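You operate a simulated robot arm through the tools that you are given. There is no shell and no other tool. Be economical: measure what you need, move in short steps, check, and stop when the job is done.

The job below is to be done with a simulated robot arm. You get a single attempt, and the scene is never put back.

JOB
Lock the cabinet door, plug the cable port and clear the alarm.
Fine: rubber stopper into the port; one press of the yellow button; leave the cabinet running as it is set.

Only the result counts: the job must be done as asked and must still hold three seconds after the hand-in. Knocking over, shifting, dropping, spilling or breaking anything else fails it. A push-on lid holds only when it is set on centred and level and pressed home; a screw cap is set on level and turned clockwise until tight.

ROBOT AND FRAMES
A 6-joint arm with a two-finger gripper, fixed in place. Base frame: the origin is at the foot of the arm, x ahead of it, y to its left, z up. Units: mm, degrees, N and s.
Its first joint turns from -166.0 to 166.0 degrees. Payload 3.43 kg.
The tool frame sits at the grasp point between the pads (the TCP): z along the fingers, y along the line on which they close. The tips reach 20 mm beyond it. Largest opening 190 mm; the body of the gripper starts 248 mm behind the TCP.
Orientation is told as [roll, pitch, yaw] about the base's x, y, z axes, in that order, counted from this pose: with the fingers straight down and closing along the base's y, the tool's x points along the base's -x, its y along +y and its z along -z.

CONTROLS
- The arm moves only by the tool nudge_tool. Its argument "deltas" is a list of rows, each a list of 7 numbers: the shift along the tool's x, y, z in mm, then the turn, a rotation vector about the tool's x, y, z in degrees, then the closure, from 0 (fully open) to 1 (shut). In form: [[dx, dy, dz, ax, ay, az, claw], ...]. A call has 1 to 20 rows; each row shifts and turns the commanded pose from where the row before left it, along the tool's axes as they then stand. Rows are played at 5 a second. More than 50 mm and 8.6 degrees between two rows, or a gripper value outside its range, and nothing of the call is played. A pose out of reach is approached as far as the arm can. The call stops where the force on the tool passes 70 N (or 10 N more than at its start, if that is more) or the arm is blocked; 0.2 s more then pass. The fingers move at their own pace (about 153 mm/s each) and stop on an object; they squeeze with about 21 N. The grip force told is the motor's: it shows also when the fingers shut on nothing. Time passes only in rows, and 0.2 s behind the last, so rows that do not move let the fingers close. It gives the time, the measured TCP pose, the force on the tool (base axes), the opening and the grip force at its end, in the units of the frame above (readings bear some noise), with the torque about the TCP (base axes, N m) and any sound that the robot's microphone picked up.
- Cameras (640 x 400 px; columns grow to the right, rows downward): "scene" is fixed at [50.9, 650.9, 1366.2]; the picture's right is [-0.90, -0.43, 0.00], its down [-0.16, 0.33, -0.93] and it looks along [0.40, -0.84, -0.36] (base axes); focal length 312 px, centre (320, 200). "wrist" rides on the gripper at [70, -8, -288] in the tool frame; the picture's right is [0.12, 0.99, 0.00], its down [-0.96, 0.12, -0.25] and it looks along [-0.25, 0.03, 0.97] (tool axes); focal length 261 px, centre (320, 200). There is no depth. A picture from a camera that has moved, and an enlarged one, comes with that camera's place and axes in the base frame and with its lens.
- capture(camera): a new picture of that camera. The clock stands still meanwhile.
- lift_body(by): slides the trunk up (or, below 0, down) by that many mm; the arm rides with it, the base frame stays. It gives what a move gives, with no picture.
- inspect(camera, box): a new picture of the part [left, top, right, bottom] of that camera's present view, enlarged. The clock stands still meanwhile.
- hand_in(): hands the job in; it is judged then, once.

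Work in short steps. Places have to be worked out from the pictures, the camera data and where the tool is seen: move nearer, look again, correct. Check each grasp and each placing, and mend what went wrong. You have 120 turns and 64 pictures in all, those below and enlarged ones among them. Open the gripper and draw the arm clear of the work before you hand the job in, unless the task says otherwise; then end with one line.

The tools are called after "Emit:" by a JSON object that holds its "fn" and its "kwargs". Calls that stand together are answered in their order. nudge_tool: Moves the arm, as the interface text tells. Its arguments: {"type":"object","properties":{"deltas":{"type":"array","items":{"type":"array","items":{"type":"number"}}}},"required":["deltas"]} The other tools are called the same way: lift_body (by) slides the trunk up or down; capture (camera) takes a picture; inspect (camera, box) takes an enlarged picture of a part of a camera's view; hand_in () hands the job in.

At the start:

```text
clock: 0.0
eef_pos: [448.4, -443.8, 1303.5]
tool_rot: [0.1, 0.0, 0.0]
contact_force: [-0.6, -0.3, 0.5]
torque: [0.02, -0.01, 0.02]
gripper_width: 189.9
gripper_force: 0.1
trunk travel left (down, up): [-375.0, 65.0]
```

scene: 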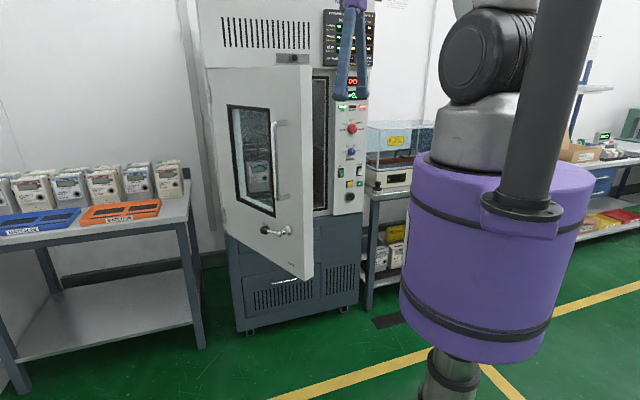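
wrist: 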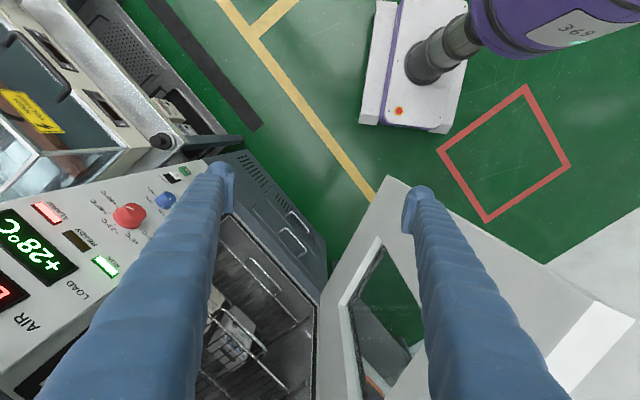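

I look closer at the cabinet in the scene view, the door handle and the panel.

Emit:
{"fn": "inspect", "kwargs": {"camera": "scene", "box": [200, 60, 400, 200]}}

Emit:
{"fn": "inspect", "kwargs": {"camera": "scene", "box": [200, 180, 440, 330]}}

Emit:
{"fn": "inspect", "kwargs": {"camera": "wrist", "box": [0, 130, 240, 400]}}

```text
2.86 times, centred on (300, 130) of scene
camera zoom: at [50.9, 650.9, 1366.2], right [-0.9, -0.43, 0.0], down [-0.16, 0.33, -0.93], along [0.4, -0.84, -0.36], focal length 892 px, centre (377, 400)
```

zoom: 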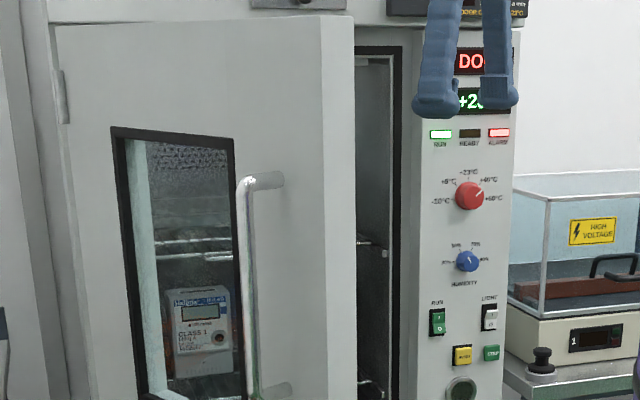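

```text
2.67 times, centred on (320, 255) of scene
camera zoom: at [50.9, 650.9, 1366.2], right [-0.9, -0.43, 0.0], down [-0.16, 0.33, -0.93], along [0.4, -0.84, -0.36], focal length 833 px, centre (320, 53)
```

zoom: 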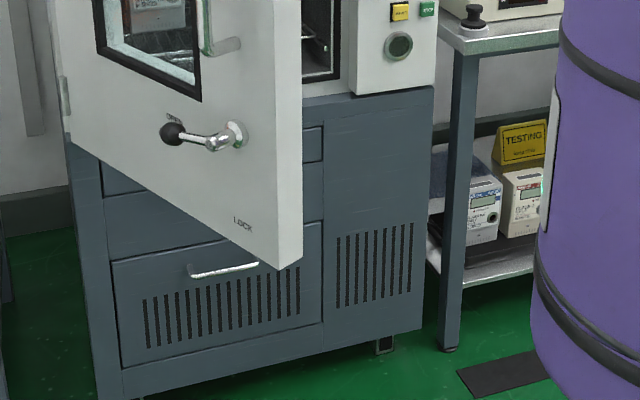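

```text
1.48 times, centred on (120, 265) of wrist
camera zoom: at [378.8, -454.6, 1591.5], right [-0.12, 0.99, 0.0], down [0.96, 0.12, 0.25], along [0.25, 0.03, -0.97], focal length 386 px, centre (616, 104)
```

zoom: 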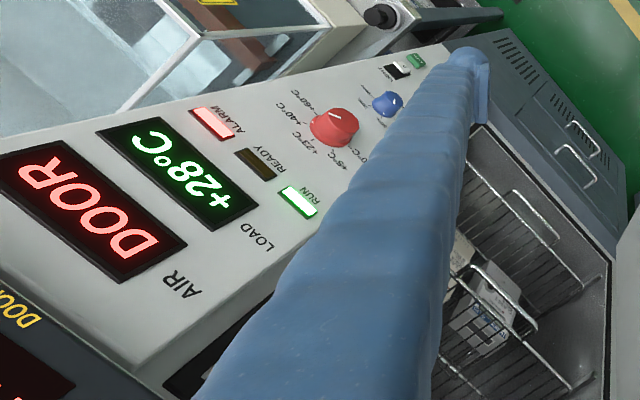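

I read the sign on the cabinet's top and the detail of the port and the black stopper-like thing on the side table.

Emit:
{"fn": "inspect", "kwargs": {"camera": "scene", "box": [310, 0, 400, 60]}}

Emit:
{"fn": "inspect", "kwargs": {"camera": "scene", "box": [325, 150, 421, 210]}}

Emit:
{"fn": "inspect", "kwargs": {"camera": "wrist", "box": [60, 60, 300, 210]}}

```text
6.67 times, centred on (355, 30) of scene
camera zoom: at [50.9, 650.9, 1366.2], right [-0.9, -0.43, 0.0], down [-0.16, 0.33, -0.93], along [0.4, -0.84, -0.36], focal length 2082 px, centre (87, 1333)
```

zoom: 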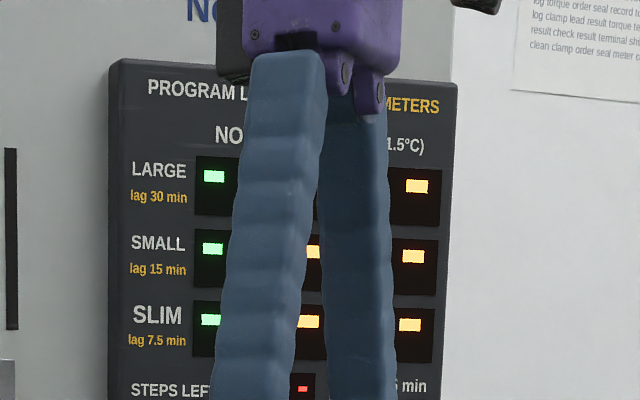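

```text
6.67 times, centred on (373, 180) of scene
camera zoom: at [50.9, 650.9, 1366.2], right [-0.9, -0.43, 0.0], down [-0.16, 0.33, -0.93], along [0.4, -0.84, -0.36], focal length 2082 px, centre (-33, 333)
```

zoom: 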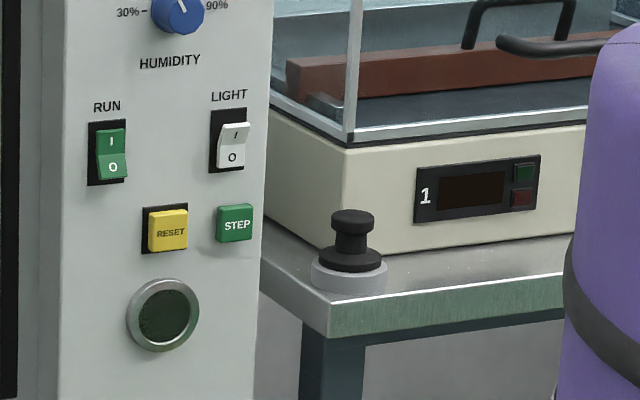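

```text
2.67 times, centred on (180, 135) of wrist
camera zoom: at [378.8, -454.6, 1591.5], right [-0.12, 0.99, 0.0], down [0.96, 0.12, 0.25], along [0.25, 0.03, -0.97], focal length 695 px, centre (693, 373)
```

zoom: 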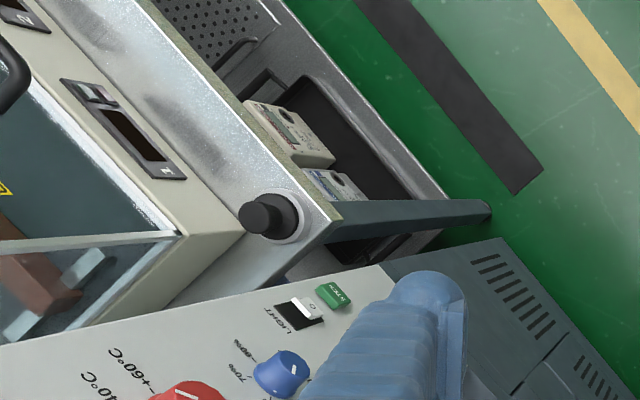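

Working out rays: the panel plane faces the robot squarely at yaw about −45°, the yellow button is near (561,−771,871), the port near (562,−771,801), and the stopper top near (454,−896,861). The door hinges at about (995,−320), stands about 68° open, and its top is at z≈1405. I'll raise the tool to straddle the door's top edge from above.

Emit:
{"fn": "lift_body", "kwargs": {"by": 65}}

Emit:
{"fn": "nudge_tool", "kwargs": {"deltas": [[0, 0, -30, 0, 0, 0, 0], [0, 0, -30, 0, 0, 0, 0], [0, 0, -30, 0, 0, 0, 0]]}}

```text
clock: 1.0
eef_pos: [448.0, -444.9, 1368.8]
tool_rot: [0.0, -0.1, -0.1]
contact_force: [-0.8, 0.4, 0.2]
torque: [0.03, -0.04, 0.0]
gripper_width: 190.0
gripper_force: 0.0
trunk travel left (down, up): [-440.0, 0.0]
```

```text
clock: 1.8
eef_pos: [447.7, -444.0, 1461.2]
tool_rot: [0.0, 0.1, 0.0]
contact_force: [-0.1, 0.1, 0.2]
torque: [-0.03, -0.01, 0.0]
gripper_width: 189.9
gripper_force: 0.0
trunk travel left (down, up): [-440.0, 0.0]
```

The tool is now above the door's top. I move it over the door at about (646,−170) and look.

Emit:
{"fn": "nudge_tool", "kwargs": {"deltas": [[-24, 34, 0, 0, 0, 0, 0], [-24, 34, 0, 0, 0, 0, 0], [-24, 34, 0, 0, 0, 0, 0], [-24, 34, 0, 0, 0, 0, 0], [-24, 34, 0, 0, 0, 0, 0], [-24, 34, 0, 0, 0, 0, 0], [-24, 34, 0, 0, 0, 0, 0], [-24, 34, 0, 0, 0, 0, 0], [0, 0, 0, 0, 0, 8, 0], [0, 0, 0, 0, 0, 8, 0]]}}

Emit:
{"fn": "capture", "kwargs": {"camera": "wrist"}}

Emit:
{"fn": "capture", "kwargs": {"camera": "scene"}}

```text
clock: 4.0
eef_pos: [641.3, -172.1, 1457.4]
tool_rot: [0.0, 0.0, -16.1]
contact_force: [0.0, 0.1, -1.1]
torque: [0.02, 0.07, 0.04]
gripper_width: 190.0
gripper_force: 0.1
trunk travel left (down, up): [-440.0, 0.0]
```

```text
55 pictures are left
camera wrist: at [572.4, -162.2, 1746.3], right [0.16, 0.99, 0.0], down [0.96, -0.16, 0.25], along [0.24, -0.04, -0.97], focal length 261 px, centre (320, 200)
```

wrist: 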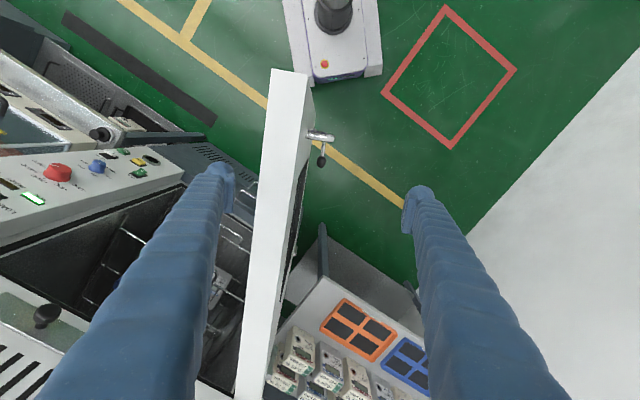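

```text
54 pictures are left
```

scene: 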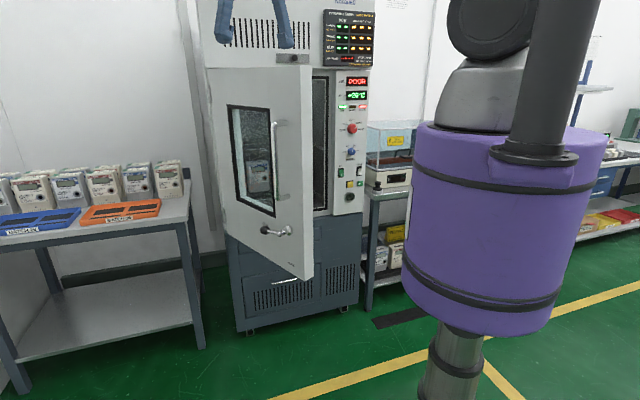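

The door passes between the fingers, nearer the inner finger. I shift a little inward and lower so that the tips reach below the door top but stay above the window.

Emit:
{"fn": "nudge_tool", "kwargs": {"deltas": [[0, -30, 0, 0, 0, 0, 0], [0, 0, 40, 0, 0, 0, 0], [0, 0, 40, 0, 0, 0, 0], [0, 0, 40, 0, 0, 0, 0], [0, -20, 0, 0, 0, 0, 0], [0, 0, 0, 0, 0, 0, 0]]}}

Emit:
{"fn": "capture", "kwargs": {"camera": "wrist"}}

```text
clock: 5.4
eef_pos: [628.3, -220.9, 1338.8]
tool_rot: [0.0, 0.1, -15.9]
contact_force: [0.5, 0.1, -0.6]
torque: [-0.05, 0.06, -0.04]
gripper_width: 189.8
gripper_force: 0.1
trunk travel left (down, up): [-440.0, 0.0]
```

```text
53 pictures are left
camera wrist: at [559.2, -210.9, 1626.1], right [0.16, 0.99, 0.0], down [0.96, -0.15, 0.25], along [0.24, -0.04, -0.97], focal length 261 px, centre (320, 200)
```

wrist: 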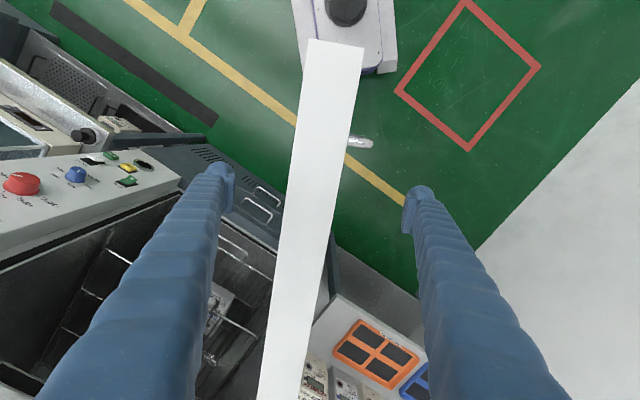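

The door sits well between the fingers. I half-close the gripper, take up the gap with the outer finger and swing the door about its hinge, to roughly 30° open.

Emit:
{"fn": "nudge_tool", "kwargs": {"deltas": [[0, 0, 0, 0, 0, 0, 0.3], [0, -25, 0, 0, 0, 0, 0.3], [0, -25, 0, 0, 0, 0, 0.3], [-5.5, -26.4, 0, 0, 0, -4, 0.3], [-5.5, -26.4, 0, 0, 0, -4, 0.3]]}}

Emit:
{"fn": "capture", "kwargs": {"camera": "wrist"}}

```text
clock: 6.6
eef_pos: [612.0, -324.1, 1337.8]
tool_rot: [0.0, 0.1, -8.0]
contact_force: [0.7, 0.0, 0.8]
torque: [0.03, 0.03, 0.02]
gripper_width: 133.1
gripper_force: 0.1
trunk travel left (down, up): [-440.0, 0.0]
```

```text
52 pictures are left
camera wrist: at [542.0, -324.3, 1626.1], right [0.02, 1.0, 0.0], down [0.97, -0.02, 0.25], along [0.25, 0.0, -0.97], focal length 261 px, centre (320, 200)
```

wrist: 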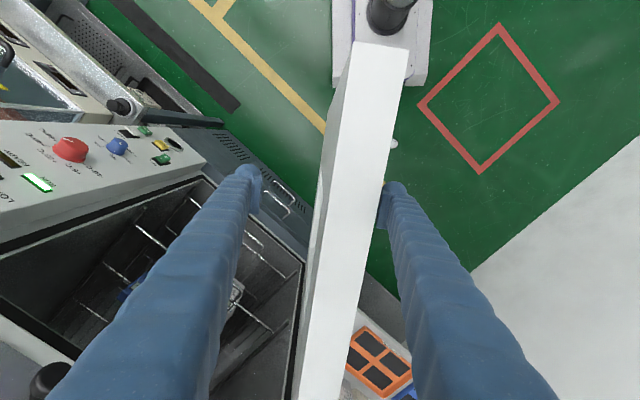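

The outer finger is touching and the door follows with little force. I continue along the arc.

Emit:
{"fn": "nudge_tool", "kwargs": {"deltas": [[-5.5, -26.4, 0, 0, 0, -4, 0.3], [-5.5, -26.4, 0, 0, 0, -4, 0.3], [-5.5, -26.4, 0, 0, 0, -4, 0.3], [-5.5, -26.4, 0, 0, 0, -4, 0.3], [-5.5, -26.4, 0, 0, 0, -4, 0.3]]}}

Emit:
{"fn": "capture", "kwargs": {"camera": "wrist"}}

```text
clock: 7.8
eef_pos: [639.1, -455.3, 1337.8]
tool_rot: [0.1, 0.0, 12.1]
contact_force: [0.6, -0.6, -0.1]
torque: [0.04, 0.04, 0.0]
gripper_width: 133.0
gripper_force: 0.0
trunk travel left (down, up): [-440.0, 0.0]
```

```text
51 pictures are left
camera wrist: at [573.2, -479.9, 1625.5], right [-0.32, 0.95, 0.0], down [0.92, 0.31, 0.25], along [0.23, 0.08, -0.97], focal length 261 px, centre (320, 200)
```

wrist: 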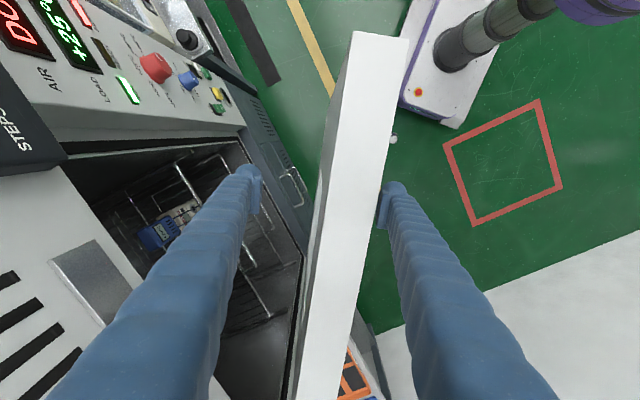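

The door is now at about 32° open, with the inner finger still clear of the cabinet. Two more steps, then up and out.

Emit:
{"fn": "nudge_tool", "kwargs": {"deltas": [[-5.5, -26.4, 0, 0, 0, -4, 0.3], [-5.5, -26.4, 0, 0, 0, -4, 0.3], [0, 20, 0, 0, 0, 0, 0.3], [0, 0, -40, 0, 0, 0, 0.3], [0, 0, -40, 0, 0, 0, 0.3], [0, 0, -30, 0, 0, 0, 0.3]]}}

Emit:
{"fn": "capture", "kwargs": {"camera": "scene"}}

```text
clock: 9.2
eef_pos: [654.9, -483.5, 1448.7]
tool_rot: [0.0, 0.1, 19.9]
contact_force: [-1.0, 0.4, -0.2]
torque: [-0.02, 0.01, 0.0]
gripper_width: 133.3
gripper_force: 0.0
trunk travel left (down, up): [-440.0, 0.0]
```

```text
50 pictures are left
```

scene: 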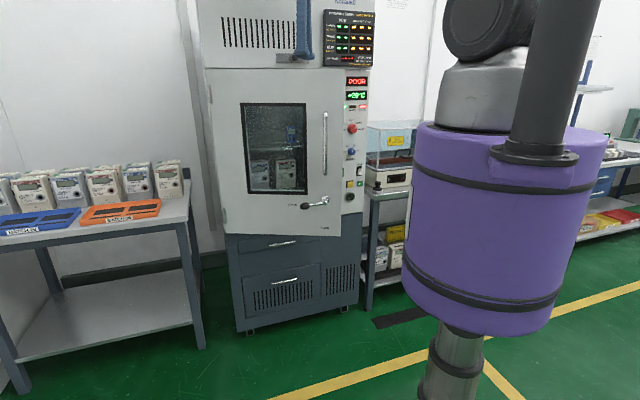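

The door is about 24° open. I retreat outward above the door, turn the tool so its y lies along the cabinet face, and close the fingers.

Emit:
{"fn": "nudge_tool", "kwargs": {"deltas": [[17, 36, 0, 0, 0, 0, 0.3], [17, 36, 0, 0, 0, 0, 0.3], [17, 36, 0, 0, 0, 0, 0.3], [17, 36, 0, 0, 0, 0, 1], [17, 36, 0, 0, 0, 0, 1], [0, 0, 0, 0, 0, 8.1, 1], [0, 0, 0, 0, 0, 8.1, 1], [0, 0, 0, 0, 0, 8.1, 1], [0, 0, 0, 0, 0, 8.1, 1], [0, 0, 0, 0, 0, 8.1, 1], [0, 0, 0, 0, 0, 8.1, 1], [0, 0, 0, 0, 0, 8.1, 1], [0, 0, 0, 0, 0, 8.1, 1]]}}

```text
clock: 12.0
eef_pos: [513.1, -343.9, 1449.3]
tool_rot: [0.0, -0.1, -45.0]
contact_force: [-0.1, 0.3, -0.1]
torque: [0.01, -0.01, 0.0]
gripper_width: 0.0
gripper_force: 21.2
trunk travel left (down, up): [-440.0, 0.0]
```

Tool is at w≈606, l≈120. Now I pitch it forward, toward horizontal.

Emit:
{"fn": "nudge_tool", "kwargs": {"deltas": [[0, 0, 0, 0, -8, 0, 1], [0, 0, 0, 0, -8, 0, 1], [0, 0, 0, 0, -8, 0, 1], [0, 0, 0, 0, -8, 0, 1], [0, 0, 0, 0, -8, 0, 1], [0, 0, 0, 0, -5, 0, 1]]}}

```text
clock: 13.4
eef_pos: [506.1, -348.9, 1442.9]
tool_rot: [-0.2, -41.5, -46.2]
contact_force: [0.6, -0.5, 1.2]
torque: [0.19, 0.21, 0.08]
gripper_width: 0.0
gripper_force: 20.7
out of reach, approached as far as the arm can: row 5, 6
trunk travel left (down, up): [-440.0, 0.0]
```

It hit a reach limit partway since the arm is folded. I advance along the tool direction (forward and down), keeping short of the door, and then pitch further.

Emit:
{"fn": "nudge_tool", "kwargs": {"deltas": [[0, 0, 30, 0, 0, 0, 1], [0, 0, 30, 0, 0, 0, 1], [0, 0, 30, 0, 0, 0, 1], [0, 0, 30, 0, 0, 0, 1], [0, 0, 0, 0, -8, 0, 1], [0, 0, 0, 0, -8, 0, 1], [0, 0, 0, 0, -8, 0, 1]]}}

Emit:
{"fn": "capture", "kwargs": {"camera": "scene"}}

```text
clock: 15.0
eef_pos: [642.4, -444.1, 1409.4]
tool_rot: [-5.8, -68.0, -40.2]
contact_force: [-0.7, -0.6, 0.6]
torque: [-0.01, -0.04, 0.07]
gripper_width: 0.0
gripper_force: 21.4
out of reach, approached as far as the arm can: row 5, 6, 7
trunk travel left (down, up): [-440.0, 0.0]
```

```text
49 pictures are left
```

scene: 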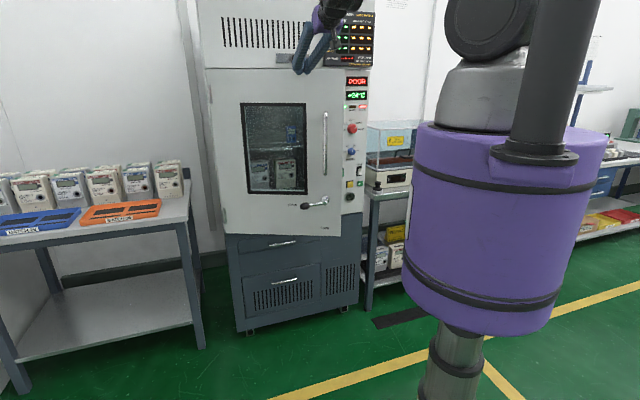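

Arm reaches w≈768 with pitch 68°. I lower the trunk so the tips are level with the strip above the window, then push forward in the cabinet direction.

Emit:
{"fn": "lift_body", "kwargs": {"by": -70}}

Emit:
{"fn": "inspect", "kwargs": {"camera": "scene", "box": [200, 40, 400, 165]}}

```text
clock: 16.1
eef_pos: [642.3, -443.4, 1340.5]
tool_rot: [-5.9, -67.9, -40.1]
contact_force: [0.1, -0.1, -0.3]
torque: [0.0, 0.02, 0.0]
gripper_width: 0.0
gripper_force: 21.0
trunk travel left (down, up): [-370.0, 70.0]
```

```text
3.20 times, centred on (300, 102) of scene
camera zoom: at [50.9, 650.9, 1366.2], right [-0.9, -0.43, 0.0], down [-0.16, 0.33, -0.93], along [0.4, -0.84, -0.36], focal length 1000 px, centre (384, 512)
```

zoom: 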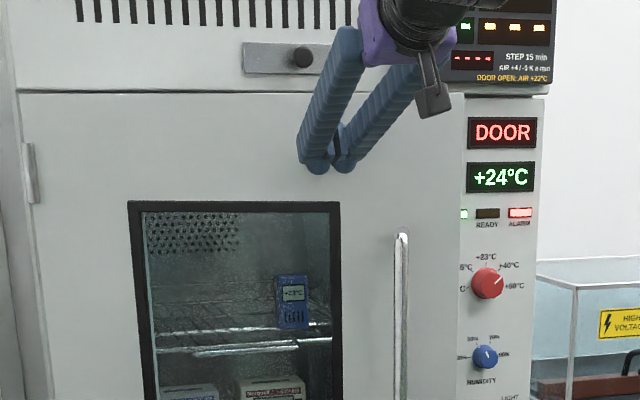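

Tips are in front of the strip above the window. I push forward in small steps.

Emit:
{"fn": "nudge_tool", "kwargs": {"deltas": [[-7.5, 0, 18.5, 0, 0, 0, 1], [-7.5, 0, 18.5, 0, 0, 0, 1], [-7.5, 0, 18.5, 0, 0, 0, 1], [-7.5, 0, 18.5, 0, 0, 0, 1]]}}

```text
clock: 17.1
eef_pos: [699.1, -501.3, 1340.1]
tool_rot: [-5.9, -67.9, -39.9]
contact_force: [-0.1, -0.7, -1.1]
torque: [-0.02, 0.02, 0.0]
gripper_width: 0.0
gripper_force: 20.8
trunk travel left (down, up): [-370.0, 70.0]
```

Emit:
{"fn": "nudge_tool", "kwargs": {"deltas": [[-7.5, 0, 18.5, 0, 0, 0, 1], [-7.5, 0, 18.5, 0, 0, 0, 1], [-4, 0, 9, 0, 0, 0, 1], [-4, 0, 9, 0, 0, 0, 1], [-4, 0, 9, 0, 0, 0, 1], [-4, 0, 9, 0, 0, 0, 1]]}}

Emit:
{"fn": "capture", "kwargs": {"camera": "scene"}}

```text
clock: 18.5
eef_pos: [752.5, -554.3, 1340.7]
tool_rot: [-5.9, -67.8, -40.1]
contact_force: [-5.0, 6.0, 0.0]
torque: [-0.03, -0.06, 0.11]
gripper_width: 0.1
gripper_force: 21.5
trunk travel left (down, up): [-370.0, 70.0]
```

```text
47 pictures are left
```

scene: 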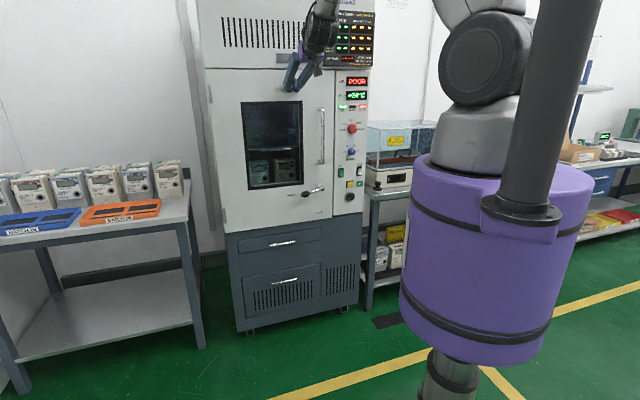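

Some 8 N is felt as the door nears shut. I push on gently to see where it seats.

Emit:
{"fn": "nudge_tool", "kwargs": {"deltas": [[-2, 0, 4.6, 0, 0, 0, 1], [-2, 0, 4.6, 0, 0, 0, 1], [-2, 0, 4.6, 0, 0, 0, 1], [0, 0, 0, 0, 0, 0, 1]]}}

Emit:
{"fn": "inspect", "kwargs": {"camera": "scene", "box": [190, 50, 390, 250]}}

```text
clock: 19.2
eef_pos: [752.3, -556.1, 1341.8]
tool_rot: [-6.0, -67.4, -40.0]
contact_force: [-32.9, 32.6, 17.7]
torque: [-0.56, -0.56, 0.21]
gripper_width: 6.0
gripper_force: 34.0
trunk travel left (down, up): [-370.0, 70.0]
stopped in row 3: the force on the tool passed its limit at 76 N (the readings are from after the stop); the commanded pose is now the measured one
```

```text
2.00 times, centred on (290, 150) of scene
camera zoom: at [50.9, 650.9, 1366.2], right [-0.9, -0.43, 0.0], down [-0.16, 0.33, -0.93], along [0.4, -0.84, -0.36], focal length 625 px, centre (380, 300)
```

zoom: 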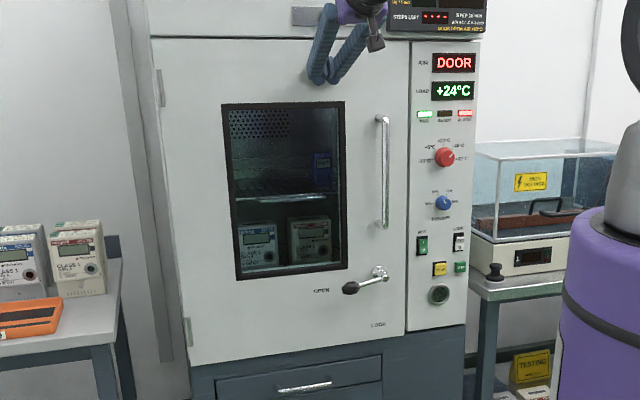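

The door is closed flush. I back off the face and level the tool to fully horizontal, watching for reach limits.

Emit:
{"fn": "nudge_tool", "kwargs": {"deltas": [[7.5, 0, -18.5, 0, 0, 0, 1], [7.5, 0, -18.5, 0, 0, 0, 1], [7.5, 0, -18.5, 0, 0, 0, 1], [0, 0, 0, 0, -7.4, 0, 1], [0, 0, 0, 0, -7.4, 0, 1], [0, 0, 0, 0, -7.4, 0, 1]]}}

Emit:
{"fn": "lift_body", "kwargs": {"by": -300}}

Emit:
{"fn": "capture", "kwargs": {"camera": "scene"}}

Emit:
{"fn": "capture", "kwargs": {"camera": "wrist"}}

```text
clock: 20.6
eef_pos: [753.2, -521.4, 1372.2]
tool_rot: [-75.5, -84.4, 29.3]
contact_force: [1.0, 0.2, 0.0]
torque: [0.01, -0.03, -0.12]
gripper_width: 0.2
gripper_force: 34.4
out of reach, approached as far as the arm can: row 4, 5, 6
trunk travel left (down, up): [-370.0, 70.0]
```

```text
clock: 23.6
eef_pos: [752.4, -522.0, 1075.0]
tool_rot: [-75.5, -84.4, 29.2]
contact_force: [-0.1, 0.2, 0.4]
torque: [0.02, -0.01, 0.0]
gripper_width: 0.1
gripper_force: 34.0
trunk travel left (down, up): [-70.0, 370.0]
```

```text
45 pictures are left
```

scene: 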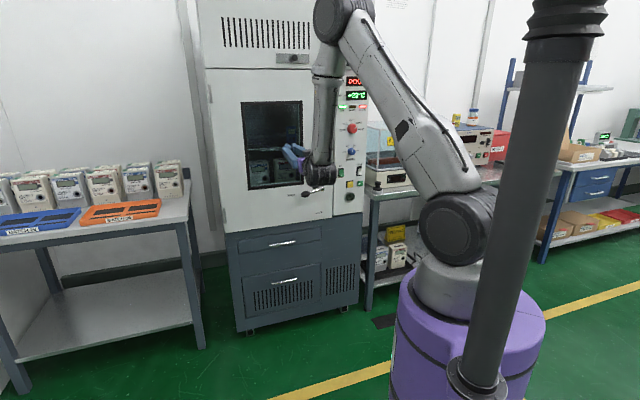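

```text
44 pictures are left
camera wrist: at [542.2, -323.4, 1011.6], right [0.7, 0.68, -0.21], down [-0.01, 0.3, 0.95], along [0.71, -0.67, 0.22], focal length 261 px, centre (320, 200)
```

wrist: 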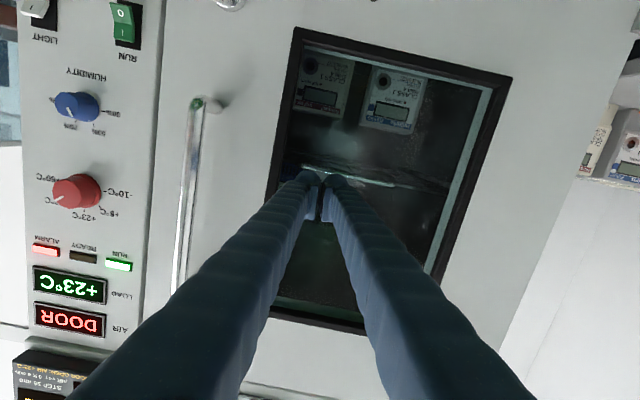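

The tool is now practically horizontal, pointing at the door (w≈901, l≈163, z≈1075). I back off 60 mm and lower 140 mm to look at the lever from the wrist.

Emit:
{"fn": "nudge_tool", "kwargs": {"deltas": [[0, 0, -30, 0, 0, 0, 1], [0, 0, -30, 0, 0, 0, 1], [35, 0, 0, 0, 0, 0, 1], [35, 0, 0, 0, 0, 0, 1], [35, 0, 0, 0, 0, 0, 1], [35, 0, 0, 0, 0, 0, 1], [0, 0, 0, 0, 0, 0, 1]]}}

Emit:
{"fn": "capture", "kwargs": {"camera": "wrist"}}

Emit:
{"fn": "capture", "kwargs": {"camera": "scene"}}

```text
clock: 25.2
eef_pos: [761.3, -513.8, 997.4]
tool_rot: [-75.0, -82.2, 28.6]
contact_force: [-0.2, 0.3, -0.9]
torque: [-0.09, -0.04, 0.02]
gripper_width: 0.0
gripper_force: 34.2
out of reach, approached as far as the arm can: row 1, 2, 3, 4, 5, 6
trunk travel left (down, up): [-70.0, 370.0]
```

```text
43 pictures are left
camera wrist: at [550.5, -316.4, 940.0], right [0.7, 0.67, -0.25], down [0.03, 0.32, 0.95], along [0.71, -0.67, 0.2], focal length 261 px, centre (320, 200)
```

wrist: 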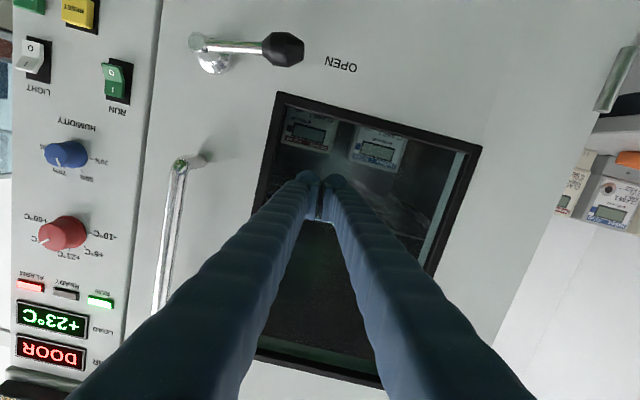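

```text
42 pictures are left
```

scene: 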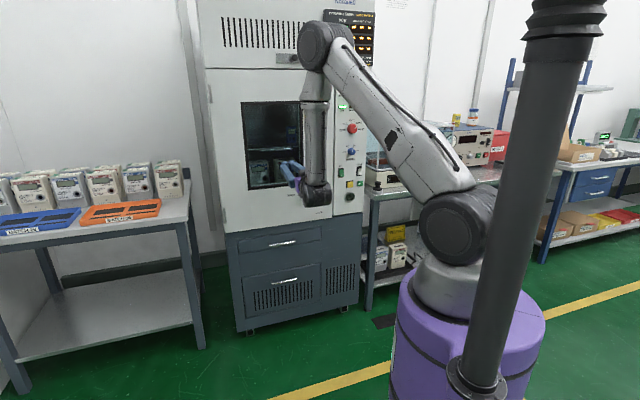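

The arm's wrist-bend limit clips level poses here, so I'll work with a tilted tool: the lever hub is at about (l 12, z 872), ball at (l 101, z 860), both near w≈900. I pitch the tool back down by 30° at this stand-off and see where it settles.

Emit:
{"fn": "nudge_tool", "kwargs": {"deltas": [[0, 0, 0, 0, 8, 0, 1], [0, 0, 0, 0, 8, 0, 1], [0, 0, 0, 0, 8, 0, 1], [0, 0, 0, 0, 8, 0, 1], [0, 0, 0, 0, 0, 0, 1]]}}

```text
clock: 26.4
eef_pos: [760.1, -512.4, 999.4]
tool_rot: [-9.7, -56.2, -38.3]
contact_force: [-0.3, 0.1, 0.5]
torque: [0.0, 0.02, 0.01]
gripper_width: 0.0
gripper_force: 34.1
trunk travel left (down, up): [-70.0, 370.0]
```

Now unclipped at w≈900, l≈175, z≈999, pitch 56°. I lower the trunk 70 mm, correct the small roll, and slide to l≈72 just above the lever rod.

Emit:
{"fn": "lift_body", "kwargs": {"by": -70}}

Emit:
{"fn": "nudge_tool", "kwargs": {"deltas": [[0, 0, 0, -3, 0, 4.5, 1], [0, -26, 0, 0, 0, 0, 1], [0, -26, 0, 0, 0, 0, 1], [0, -26, 0, 0, 0, 0, 1], [0, -25, 0, 0, 0, 0, 1], [0, 0, 0, 0, 0, 0, 1]]}}

Emit:
{"fn": "capture", "kwargs": {"camera": "wrist"}}

Emit:
{"fn": "inspect", "kwargs": {"camera": "scene", "box": [240, 120, 400, 240]}}

```text
clock: 27.5
eef_pos: [760.2, -514.2, 929.1]
tool_rot: [-9.7, -56.3, -38.2]
contact_force: [0.5, 0.6, -0.4]
torque: [-0.01, 0.03, 0.01]
gripper_width: 0.2
gripper_force: 34.0
trunk travel left (down, up): [0.0, 440.0]
```

```text
clock: 28.9
eef_pos: [689.9, -579.1, 928.5]
tool_rot: [-0.6, -56.6, -46.4]
contact_force: [0.3, 0.2, 0.3]
torque: [0.0, 0.02, -0.01]
gripper_width: 0.0
gripper_force: 33.8
out of reach, approached as far as the arm can: row 5
trunk travel left (down, up): [0.0, 440.0]
```

```text
41 pictures are left
camera wrist: at [493.9, -383.0, 1027.9], right [0.68, 0.73, -0.1], down [0.31, -0.15, 0.94], along [0.67, -0.67, -0.33], focal length 261 px, centre (320, 200)
```

wrist: 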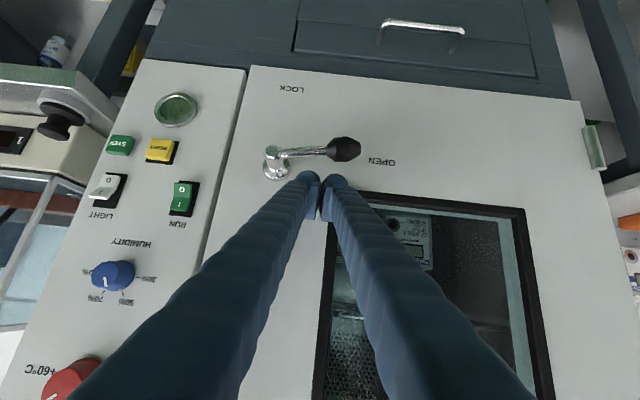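

```text
3.33 times, centred on (320, 180) of scene
camera zoom: at [50.9, 650.9, 1366.2], right [-0.9, -0.43, 0.0], down [-0.16, 0.33, -0.93], along [0.4, -0.84, -0.36], focal length 1041 px, centre (320, 267)
```

zoom: 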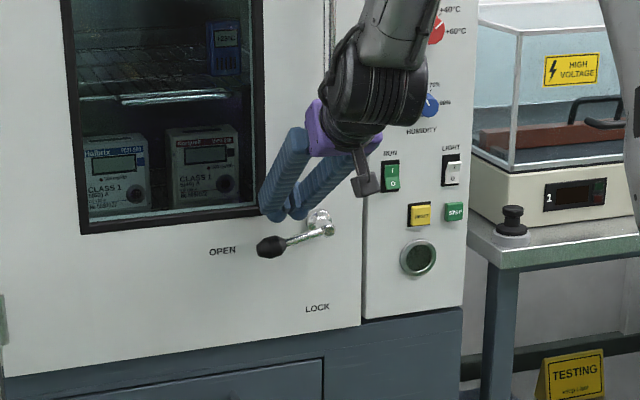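

Fingers sit just above the rod (w≈897, l≈78, z≈928). I descend with the tool pitching slightly steeper, and begin pushing the lever down along its arc.

Emit:
{"fn": "nudge_tool", "kwargs": {"deltas": [[8.4, 0, 9.1, 0, 4, 0, 1], [7.7, 0, 9.7, 0, 4, 0, 1], [10.5, 0, 9.3, 0, 1, 0, 1], [8.9, -4, 8.1, 0, 1, 0, 1], [0, 0, 0, 0, 0, 0, 1]]}}

Emit:
{"fn": "inspect", "kwargs": {"camera": "scene", "box": [240, 120, 400, 240]}}

```text
clock: 30.1
eef_pos: [691.0, -585.8, 876.4]
tool_rot: [0.0, -46.5, -46.3]
contact_force: [-0.4, 0.5, -0.4]
torque: [0.0, -0.03, 0.0]
gripper_width: 0.0
gripper_force: 34.3
trunk travel left (down, up): [0.0, 440.0]
```

```text
3.33 times, centred on (320, 180) of scene
camera zoom: at [50.9, 650.9, 1366.2], right [-0.9, -0.43, 0.0], down [-0.16, 0.33, -0.93], along [0.4, -0.84, -0.36], focal length 1041 px, centre (320, 267)
```

zoom: 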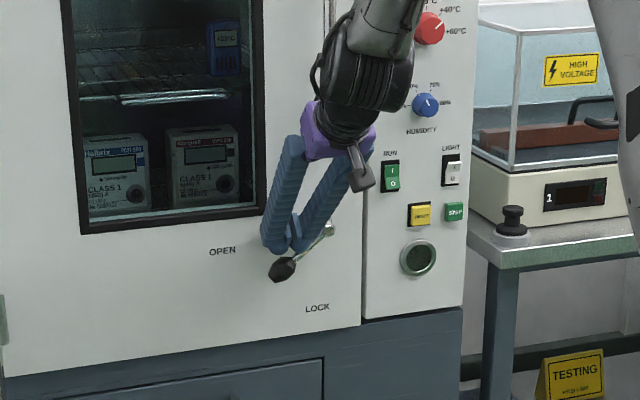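

The lever is following smoothly. I continue along the arc.

Emit:
{"fn": "nudge_tool", "kwargs": {"deltas": [[8.3, -7, 7.9, 0, 0.5, 0, 1], [6.5, -9, 6.2, 0, 0.5, 0, 1], [4.7, -12, 4.5, 0, 0.5, 0, 1], [2.1, -14, 2.1, 0, 0, 0, 1], [0, -6, 0, 0, 0, 0, 1]]}}

Emit:
{"fn": "inspect", "kwargs": {"camera": "scene", "box": [240, 120, 400, 240]}}

Emit:
{"fn": "capture", "kwargs": {"camera": "wrist"}}

```text
clock: 31.0
eef_pos: [679.5, -597.6, 854.4]
tool_rot: [-0.9, -45.0, -45.1]
contact_force: [10.0, 12.5, 3.5]
torque: [-0.4, 0.3, -0.1]
gripper_width: 0.0
gripper_force: 34.3
out of reach, approached as far as the arm can: row 4
trunk travel left (down, up): [0.0, 440.0]
stopped in row 4: the force on the tool passed its limit at 78 N (the readings are from after the stop); the commanded pose is now the measured one
```

```text
3.33 times, centred on (320, 180) of scene
camera zoom: at [50.9, 650.9, 1366.2], right [-0.9, -0.43, 0.0], down [-0.16, 0.33, -0.93], along [0.4, -0.84, -0.36], focal length 1041 px, centre (320, 267)
```

zoom: 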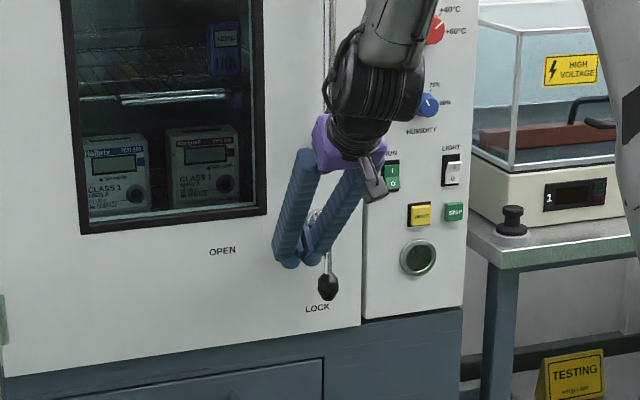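

```text
37 pictures are left
camera wrist: at [499.4, -422.7, 1007.5], right [0.65, 0.75, -0.1], down [0.44, -0.28, 0.85], along [0.62, -0.6, -0.51], focal length 261 px, centre (320, 200)
```

wrist: 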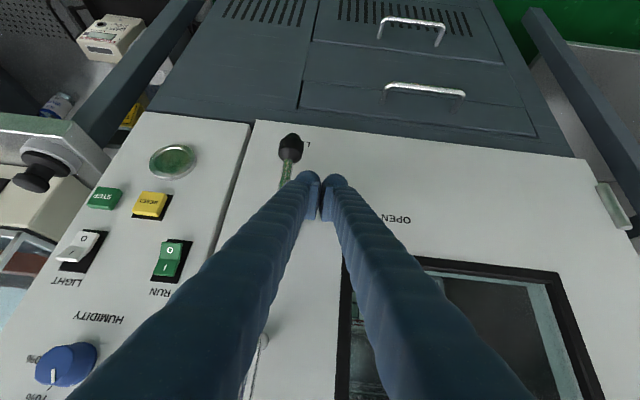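

The lever hit its end stop pointing down at LOCK. I back away leftward and out, then check lever and display.

Emit:
{"fn": "nudge_tool", "kwargs": {"deltas": [[0, 12, 0, 0, 0, 0, 1], [0, 12, 0, 0, 0, 0, 1], [-20, 0, -20, 0, 0, 0, 1], [-20, 0, -20, 0, 0, 0, 1], [-10, 0, -30, 0, 0, 0, 1], [0, 0, -30, 0, 0, 0, 1], [0, 0, -30, 0, 0, 0, 1]]}}

Emit:
{"fn": "inspect", "kwargs": {"camera": "scene", "box": [230, 60, 400, 240]}}

Emit:
{"fn": "capture", "kwargs": {"camera": "wrist"}}

```text
clock: 32.6
eef_pos: [655.3, -544.1, 980.7]
tool_rot: [-0.8, -44.9, -45.4]
contact_force: [0.1, 0.8, 0.1]
torque: [0.02, 0.0, 0.04]
gripper_width: 0.1
gripper_force: 33.8
trunk travel left (down, up): [0.0, 440.0]
```

```text
2.22 times, centred on (315, 150) of scene
camera zoom: at [50.9, 650.9, 1366.2], right [-0.9, -0.43, 0.0], down [-0.16, 0.33, -0.93], along [0.4, -0.84, -0.36], focal length 694 px, centre (331, 311)
```

zoom: 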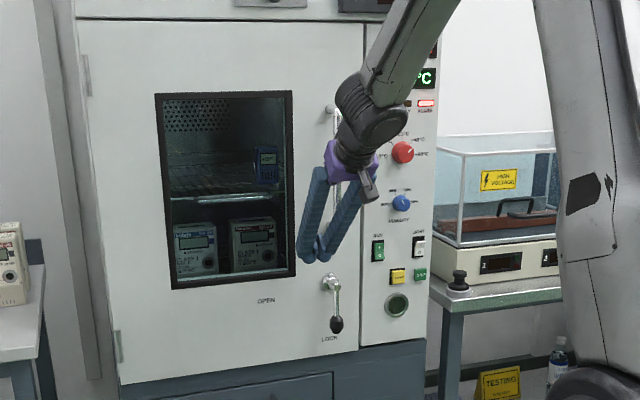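

```text
35 pictures are left
camera wrist: at [475.6, -367.2, 1134.8], right [0.65, 0.75, -0.09], down [0.44, -0.28, 0.85], along [0.61, -0.6, -0.51], focal length 261 px, centre (320, 200)
```

wrist: 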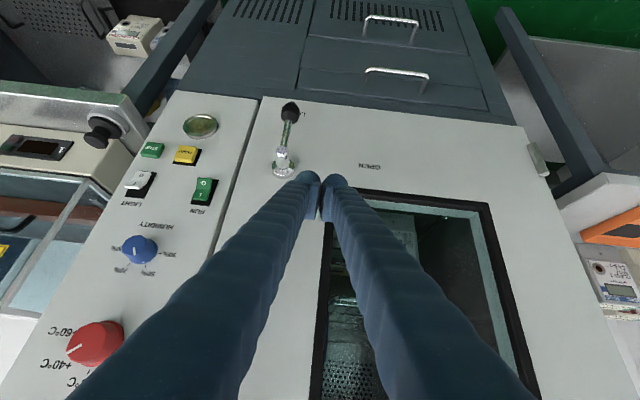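

The lever points to LOCK and the door is shut. Next is the stopper: I back off and slide in front of the panel toward the side table at l≈−312, opening nothing yet, then look.

Emit:
{"fn": "nudge_tool", "kwargs": {"deltas": [[0, 0, -40, 0, 0, 0, 1], [0, -39, 0, 0, 0, 0, 1], [0, -39, 0, 0, 0, 0, 1], [0, -39, 0, 0, 0, 0, 1], [0, -39, 0, 0, 0, 0, 1], [0, -39, 0, 0, 0, 0, 1], [0, -39, 0, 0, 0, 0, 1], [0, -39, 0, 0, 0, 0, 1], [0, -39, 0, 0, 0, 0, 1], [0, -39, 0, 0, 0, 0, 1], [0, -39, 0, 0, 0, 0, 1], [0, 0, 0, 0, 0, 0, 1]]}}

Emit:
{"fn": "capture", "kwargs": {"camera": "wrist"}}

```text
clock: 35.2
eef_pos: [369.4, -777.2, 1010.3]
tool_rot: [-0.7, -45.1, -45.5]
contact_force: [-0.2, -1.1, -0.1]
torque: [0.03, -0.05, 0.05]
gripper_width: 0.1
gripper_force: 34.4
out of reach, approached as far as the arm can: row 3, 4
trunk travel left (down, up): [0.0, 440.0]
```

```text
34 pictures are left
camera wrist: at [189.0, -601.6, 1163.8], right [0.65, 0.75, -0.09], down [0.44, -0.28, 0.85], along [0.62, -0.6, -0.51], focal length 261 px, centre (320, 200)
```

wrist: 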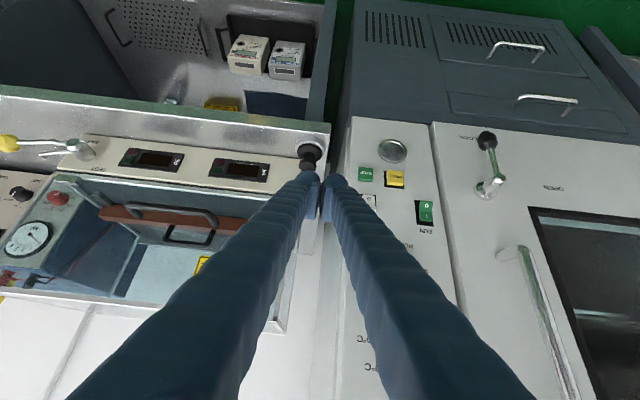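

The stopper is at about (451,−895), top z≈861, with the instrument box front some 45 mm behind it. To grasp tilted and later insert with the reachable tilt, I roll the tool 180° about its axis here, clear of everything.

Emit:
{"fn": "nudge_tool", "kwargs": {"deltas": [[0, 0, 0, 0, 0, 8, 1], [0, 0, 0, 0, 0, 8, 1], [0, 0, 0, 0, 0, 8, 1], [0, 0, 0, 0, 0, 8, 1], [0, 0, 0, 0, 0, 8, 1], [0, 0, 0, 0, 0, 8, 1], [0, 0, 0, 0, 0, 8, 1], [0, 0, 0, 0, 0, 8, 1], [0, 0, 0, 0, 0, 8, 1], [0, 0, 0, 0, 0, 8, 1], [0, 0, 0, 0, 0, 8, 1], [0, 0, 0, 0, 0, 8, 1], [0, 0, 0, 0, 0, 8, 1], [0, 0, 0, 0, 0, 8, 1], [0, 0, 0, 0, 0, 8, 1], [0, 0, 0, 0, 0, 8, 1], [0, 0, 0, 0, 0, 8, 1], [0, 0, 0, 0, 0, 8, 1], [0, 0, 0, 0, 0, 8, 1], [0, 0, 0, 0, 0, 8, 1]]}}

```text
clock: 39.4
eef_pos: [370.5, -776.6, 1009.9]
tool_rot: [19.4, 41.5, 161.4]
contact_force: [-0.3, 1.1, 0.0]
torque: [-0.01, -0.01, 0.03]
gripper_width: 0.1
gripper_force: 34.7
trunk travel left (down, up): [0.0, 440.0]
```

Roll continues freely. I finish the roll, set the pitch to about 50°, open partly to ~76 mm and go to a pre-grasp point 70 mm short of the stopper.

Emit:
{"fn": "nudge_tool", "kwargs": {"deltas": [[0, 0, 0, 0, 0, 8, 0.6], [0, 0, 0, 0, 0, 8, 0.6], [0, 0, 0, 0, 0, 4, 0.6], [0, 0, 0, 0, 5, 0, 0.6], [-6, 7, 31, 0, 0, 0, 0.6], [-6, 7, 31, 0, 0, 0, 0.6], [-6, 7, 31, 0, 0, 0, 0.6], [-6, 6, 31, 0, 0, 0, 0.6], [0, 0, 0, 0, 0, 0, 0.6]]}}

Emit:
{"fn": "capture", "kwargs": {"camera": "wrist"}}

Emit:
{"fn": "inspect", "kwargs": {"camera": "scene", "box": [320, 130, 440, 220]}}

```text
clock: 41.4
eef_pos: [404.5, -854.2, 911.2]
tool_rot: [0.8, 49.9, 134.7]
contact_force: [-0.7, -0.4, 0.0]
torque: [-0.03, -0.02, 0.02]
gripper_width: 76.3
gripper_force: 0.1
trunk travel left (down, up): [0.0, 440.0]
```

```text
33 pictures are left
camera wrist: at [292.0, -722.0, 1150.2], right [-0.66, -0.74, 0.1], down [-0.65, 0.5, -0.58], along [0.38, -0.44, -0.81], focal length 261 px, centre (320, 200)
```

wrist: 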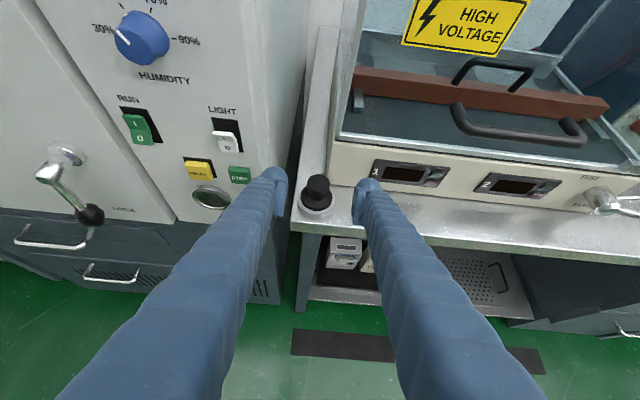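

```text
4.44 times, centred on (380, 175) of scene
camera zoom: at [50.9, 650.9, 1366.2], right [-0.9, -0.43, 0.0], down [-0.16, 0.33, -0.93], along [0.4, -0.84, -0.36], focal length 1388 px, centre (53, 311)
```

zoom: 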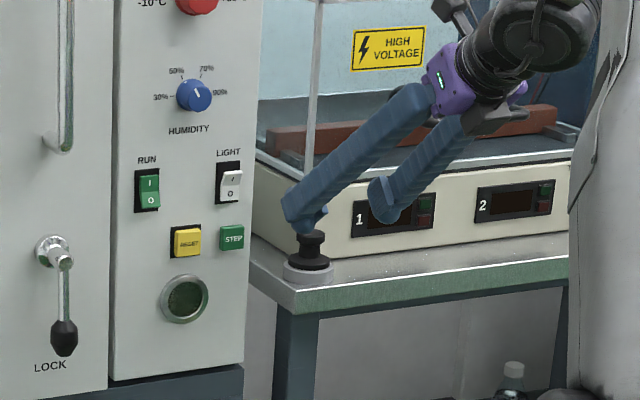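

The wrist view confirms the stopper at (450.5,−895), and the fingers straddle it. I advance along the tool axis to the knob.

Emit:
{"fn": "nudge_tool", "kwargs": {"deltas": [[0.5, -2.5, 20, 0, 0, 0, 0.6], [0.5, -2.5, 20, 0, 0, 0, 0.6], [0.6, 0, 16, 0, 0, 0, 0.6], [0.6, 0, 15, 0, 0, 0, 0.6], [0, 0, 0, 0, 0, 0, 0.6]]}}

Emit:
{"fn": "inspect", "kwargs": {"camera": "wrist", "box": [240, 120, 400, 240]}}

Emit:
{"fn": "inspect", "kwargs": {"camera": "scene", "box": [340, 160, 420, 220]}}

```text
clock: 42.6
eef_pos: [447.2, -889.8, 867.7]
tool_rot: [0.8, 49.9, 134.7]
contact_force: [-0.5, 0.0, -0.4]
torque: [0.0, 0.0, 0.01]
gripper_width: 76.1
gripper_force: 0.1
trunk travel left (down, up): [0.0, 440.0]
```

```text
3.33 times, centred on (320, 180) of wrist
camera zoom: at [334.5, -758.3, 1106.1], right [-0.66, -0.74, 0.1], down [-0.65, 0.5, -0.58], along [0.38, -0.44, -0.81], focal length 869 px, centre (320, 267)
```

zoom: 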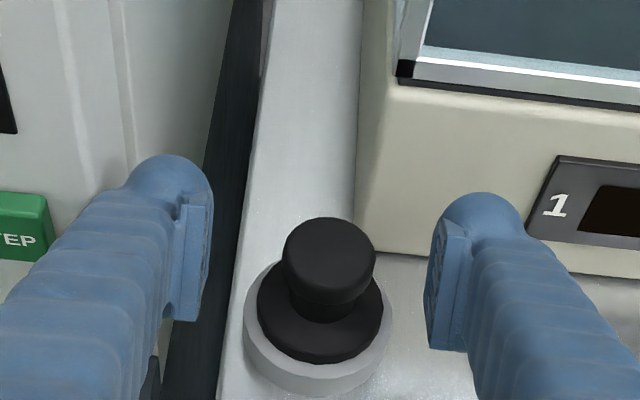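

```text
6.67 times, centred on (380, 190) of scene
camera zoom: at [50.9, 650.9, 1366.2], right [-0.9, -0.43, 0.0], down [-0.16, 0.33, -0.93], along [0.4, -0.84, -0.36], focal length 2082 px, centre (-80, 267)
```

zoom: 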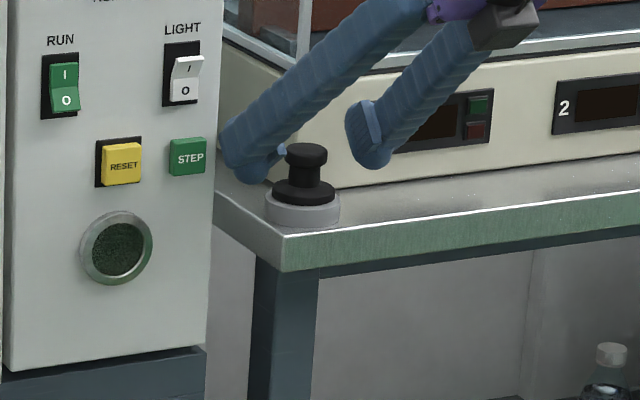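

The zoom refines the knob axis to w≈957, l≈−317.5, top z≈860. I shift by about 5 mm sideways and 6 mm forward, then close on the knob.

Emit:
{"fn": "nudge_tool", "kwargs": {"deltas": [[1.9, 4.6, 2.3, 0, 0, 0, 0.6], [2, 0, 2.3, 0, 0, 0, 0.6], [0, 0, 0, 0, 0, 0, 0.75], [0, 0, 0, 0, 0, 0, 0.85], [0, 0, 0, 0, 0, 0, 1], [0, 0, 0, 0, 0, 0, 1], [0, 0, 0, 0, 0, 0, 1]]}}

Emit:
{"fn": "inspect", "kwargs": {"camera": "wrist", "box": [240, 120, 400, 240]}}

Emit:
{"fn": "inspect", "kwargs": {"camera": "scene", "box": [340, 160, 420, 220]}}

```text
clock: 44.2
eef_pos: [450.0, -897.8, 866.7]
tool_rot: [0.8, 49.9, 134.6]
contact_force: [4.6, 7.3, 1.1]
torque: [0.08, -0.06, 0.04]
gripper_width: 31.2
gripper_force: 21.1
trunk travel left (down, up): [0.0, 440.0]
```

```text
3.33 times, centred on (320, 180) of wrist
camera zoom: at [335.7, -765.1, 1106.5], right [-0.66, -0.75, 0.1], down [-0.65, 0.5, -0.58], along [0.38, -0.44, -0.81], focal length 869 px, centre (320, 267)
```

zoom: 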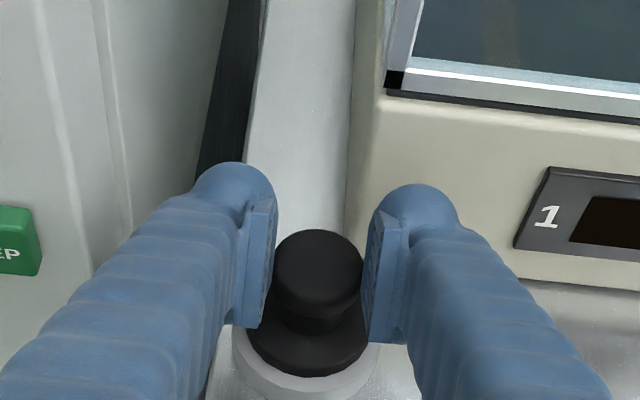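

```text
6.67 times, centred on (380, 190) of scene
camera zoom: at [50.9, 650.9, 1366.2], right [-0.9, -0.43, 0.0], down [-0.16, 0.33, -0.93], along [0.4, -0.84, -0.36], focal length 2082 px, centre (-80, 267)
```

zoom: 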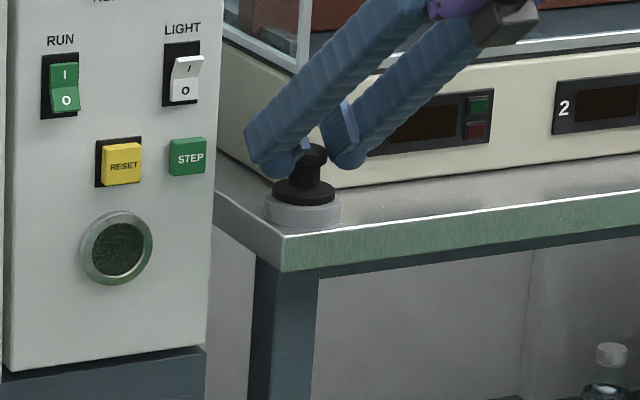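

The knob is gripped (31 mm). I relieve the small side force and lift straight up slowly.

Emit:
{"fn": "nudge_tool", "kwargs": {"deltas": [[0, -1.5, 0, 0, 0, 0, 1], [7.7, 0, -6.4, 0, 0, 0, 1], [7.7, 0, -6.4, 0, 0, 0, 1], [11.5, 0, -9.6, 0, 0, 0, 1], [11.5, 0, -9.6, 0, 0, 0, 1], [15.3, 0, -12.9, 0, 0, 0, 1], [15.3, 0, -12.9, 0, 0, 0, 1], [0, 0, 0, 0, 0, 0, 1]]}}

Emit:
{"fn": "inspect", "kwargs": {"camera": "wrist", "box": [240, 120, 400, 240]}}

Emit:
{"fn": "inspect", "kwargs": {"camera": "scene", "box": [340, 130, 420, 190]}}

```text
clock: 46.0
eef_pos: [450.5, -894.8, 956.3]
tool_rot: [0.8, 50.0, 134.7]
contact_force: [0.2, 0.0, 0.1]
torque: [0.0, 0.01, 0.0]
gripper_width: 0.0
gripper_force: 21.2
trunk travel left (down, up): [0.0, 440.0]
```

```text
3.33 times, centred on (320, 180) of wrist
camera zoom: at [336.6, -763.8, 1196.9], right [-0.66, -0.74, 0.1], down [-0.65, 0.5, -0.58], along [0.38, -0.45, -0.81], focal length 869 px, centre (320, 267)
```

zoom: 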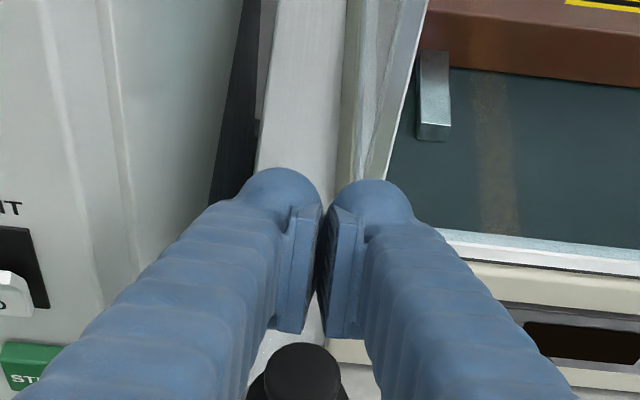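

```text
6.67 times, centred on (380, 160) of scene
camera zoom: at [50.9, 650.9, 1366.2], right [-0.9, -0.43, 0.0], down [-0.16, 0.33, -0.93], along [0.4, -0.84, -0.36], focal length 2082 px, centre (-80, 467)
```

zoom: 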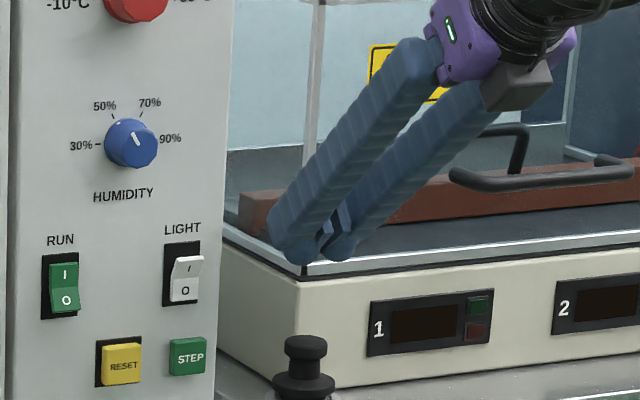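

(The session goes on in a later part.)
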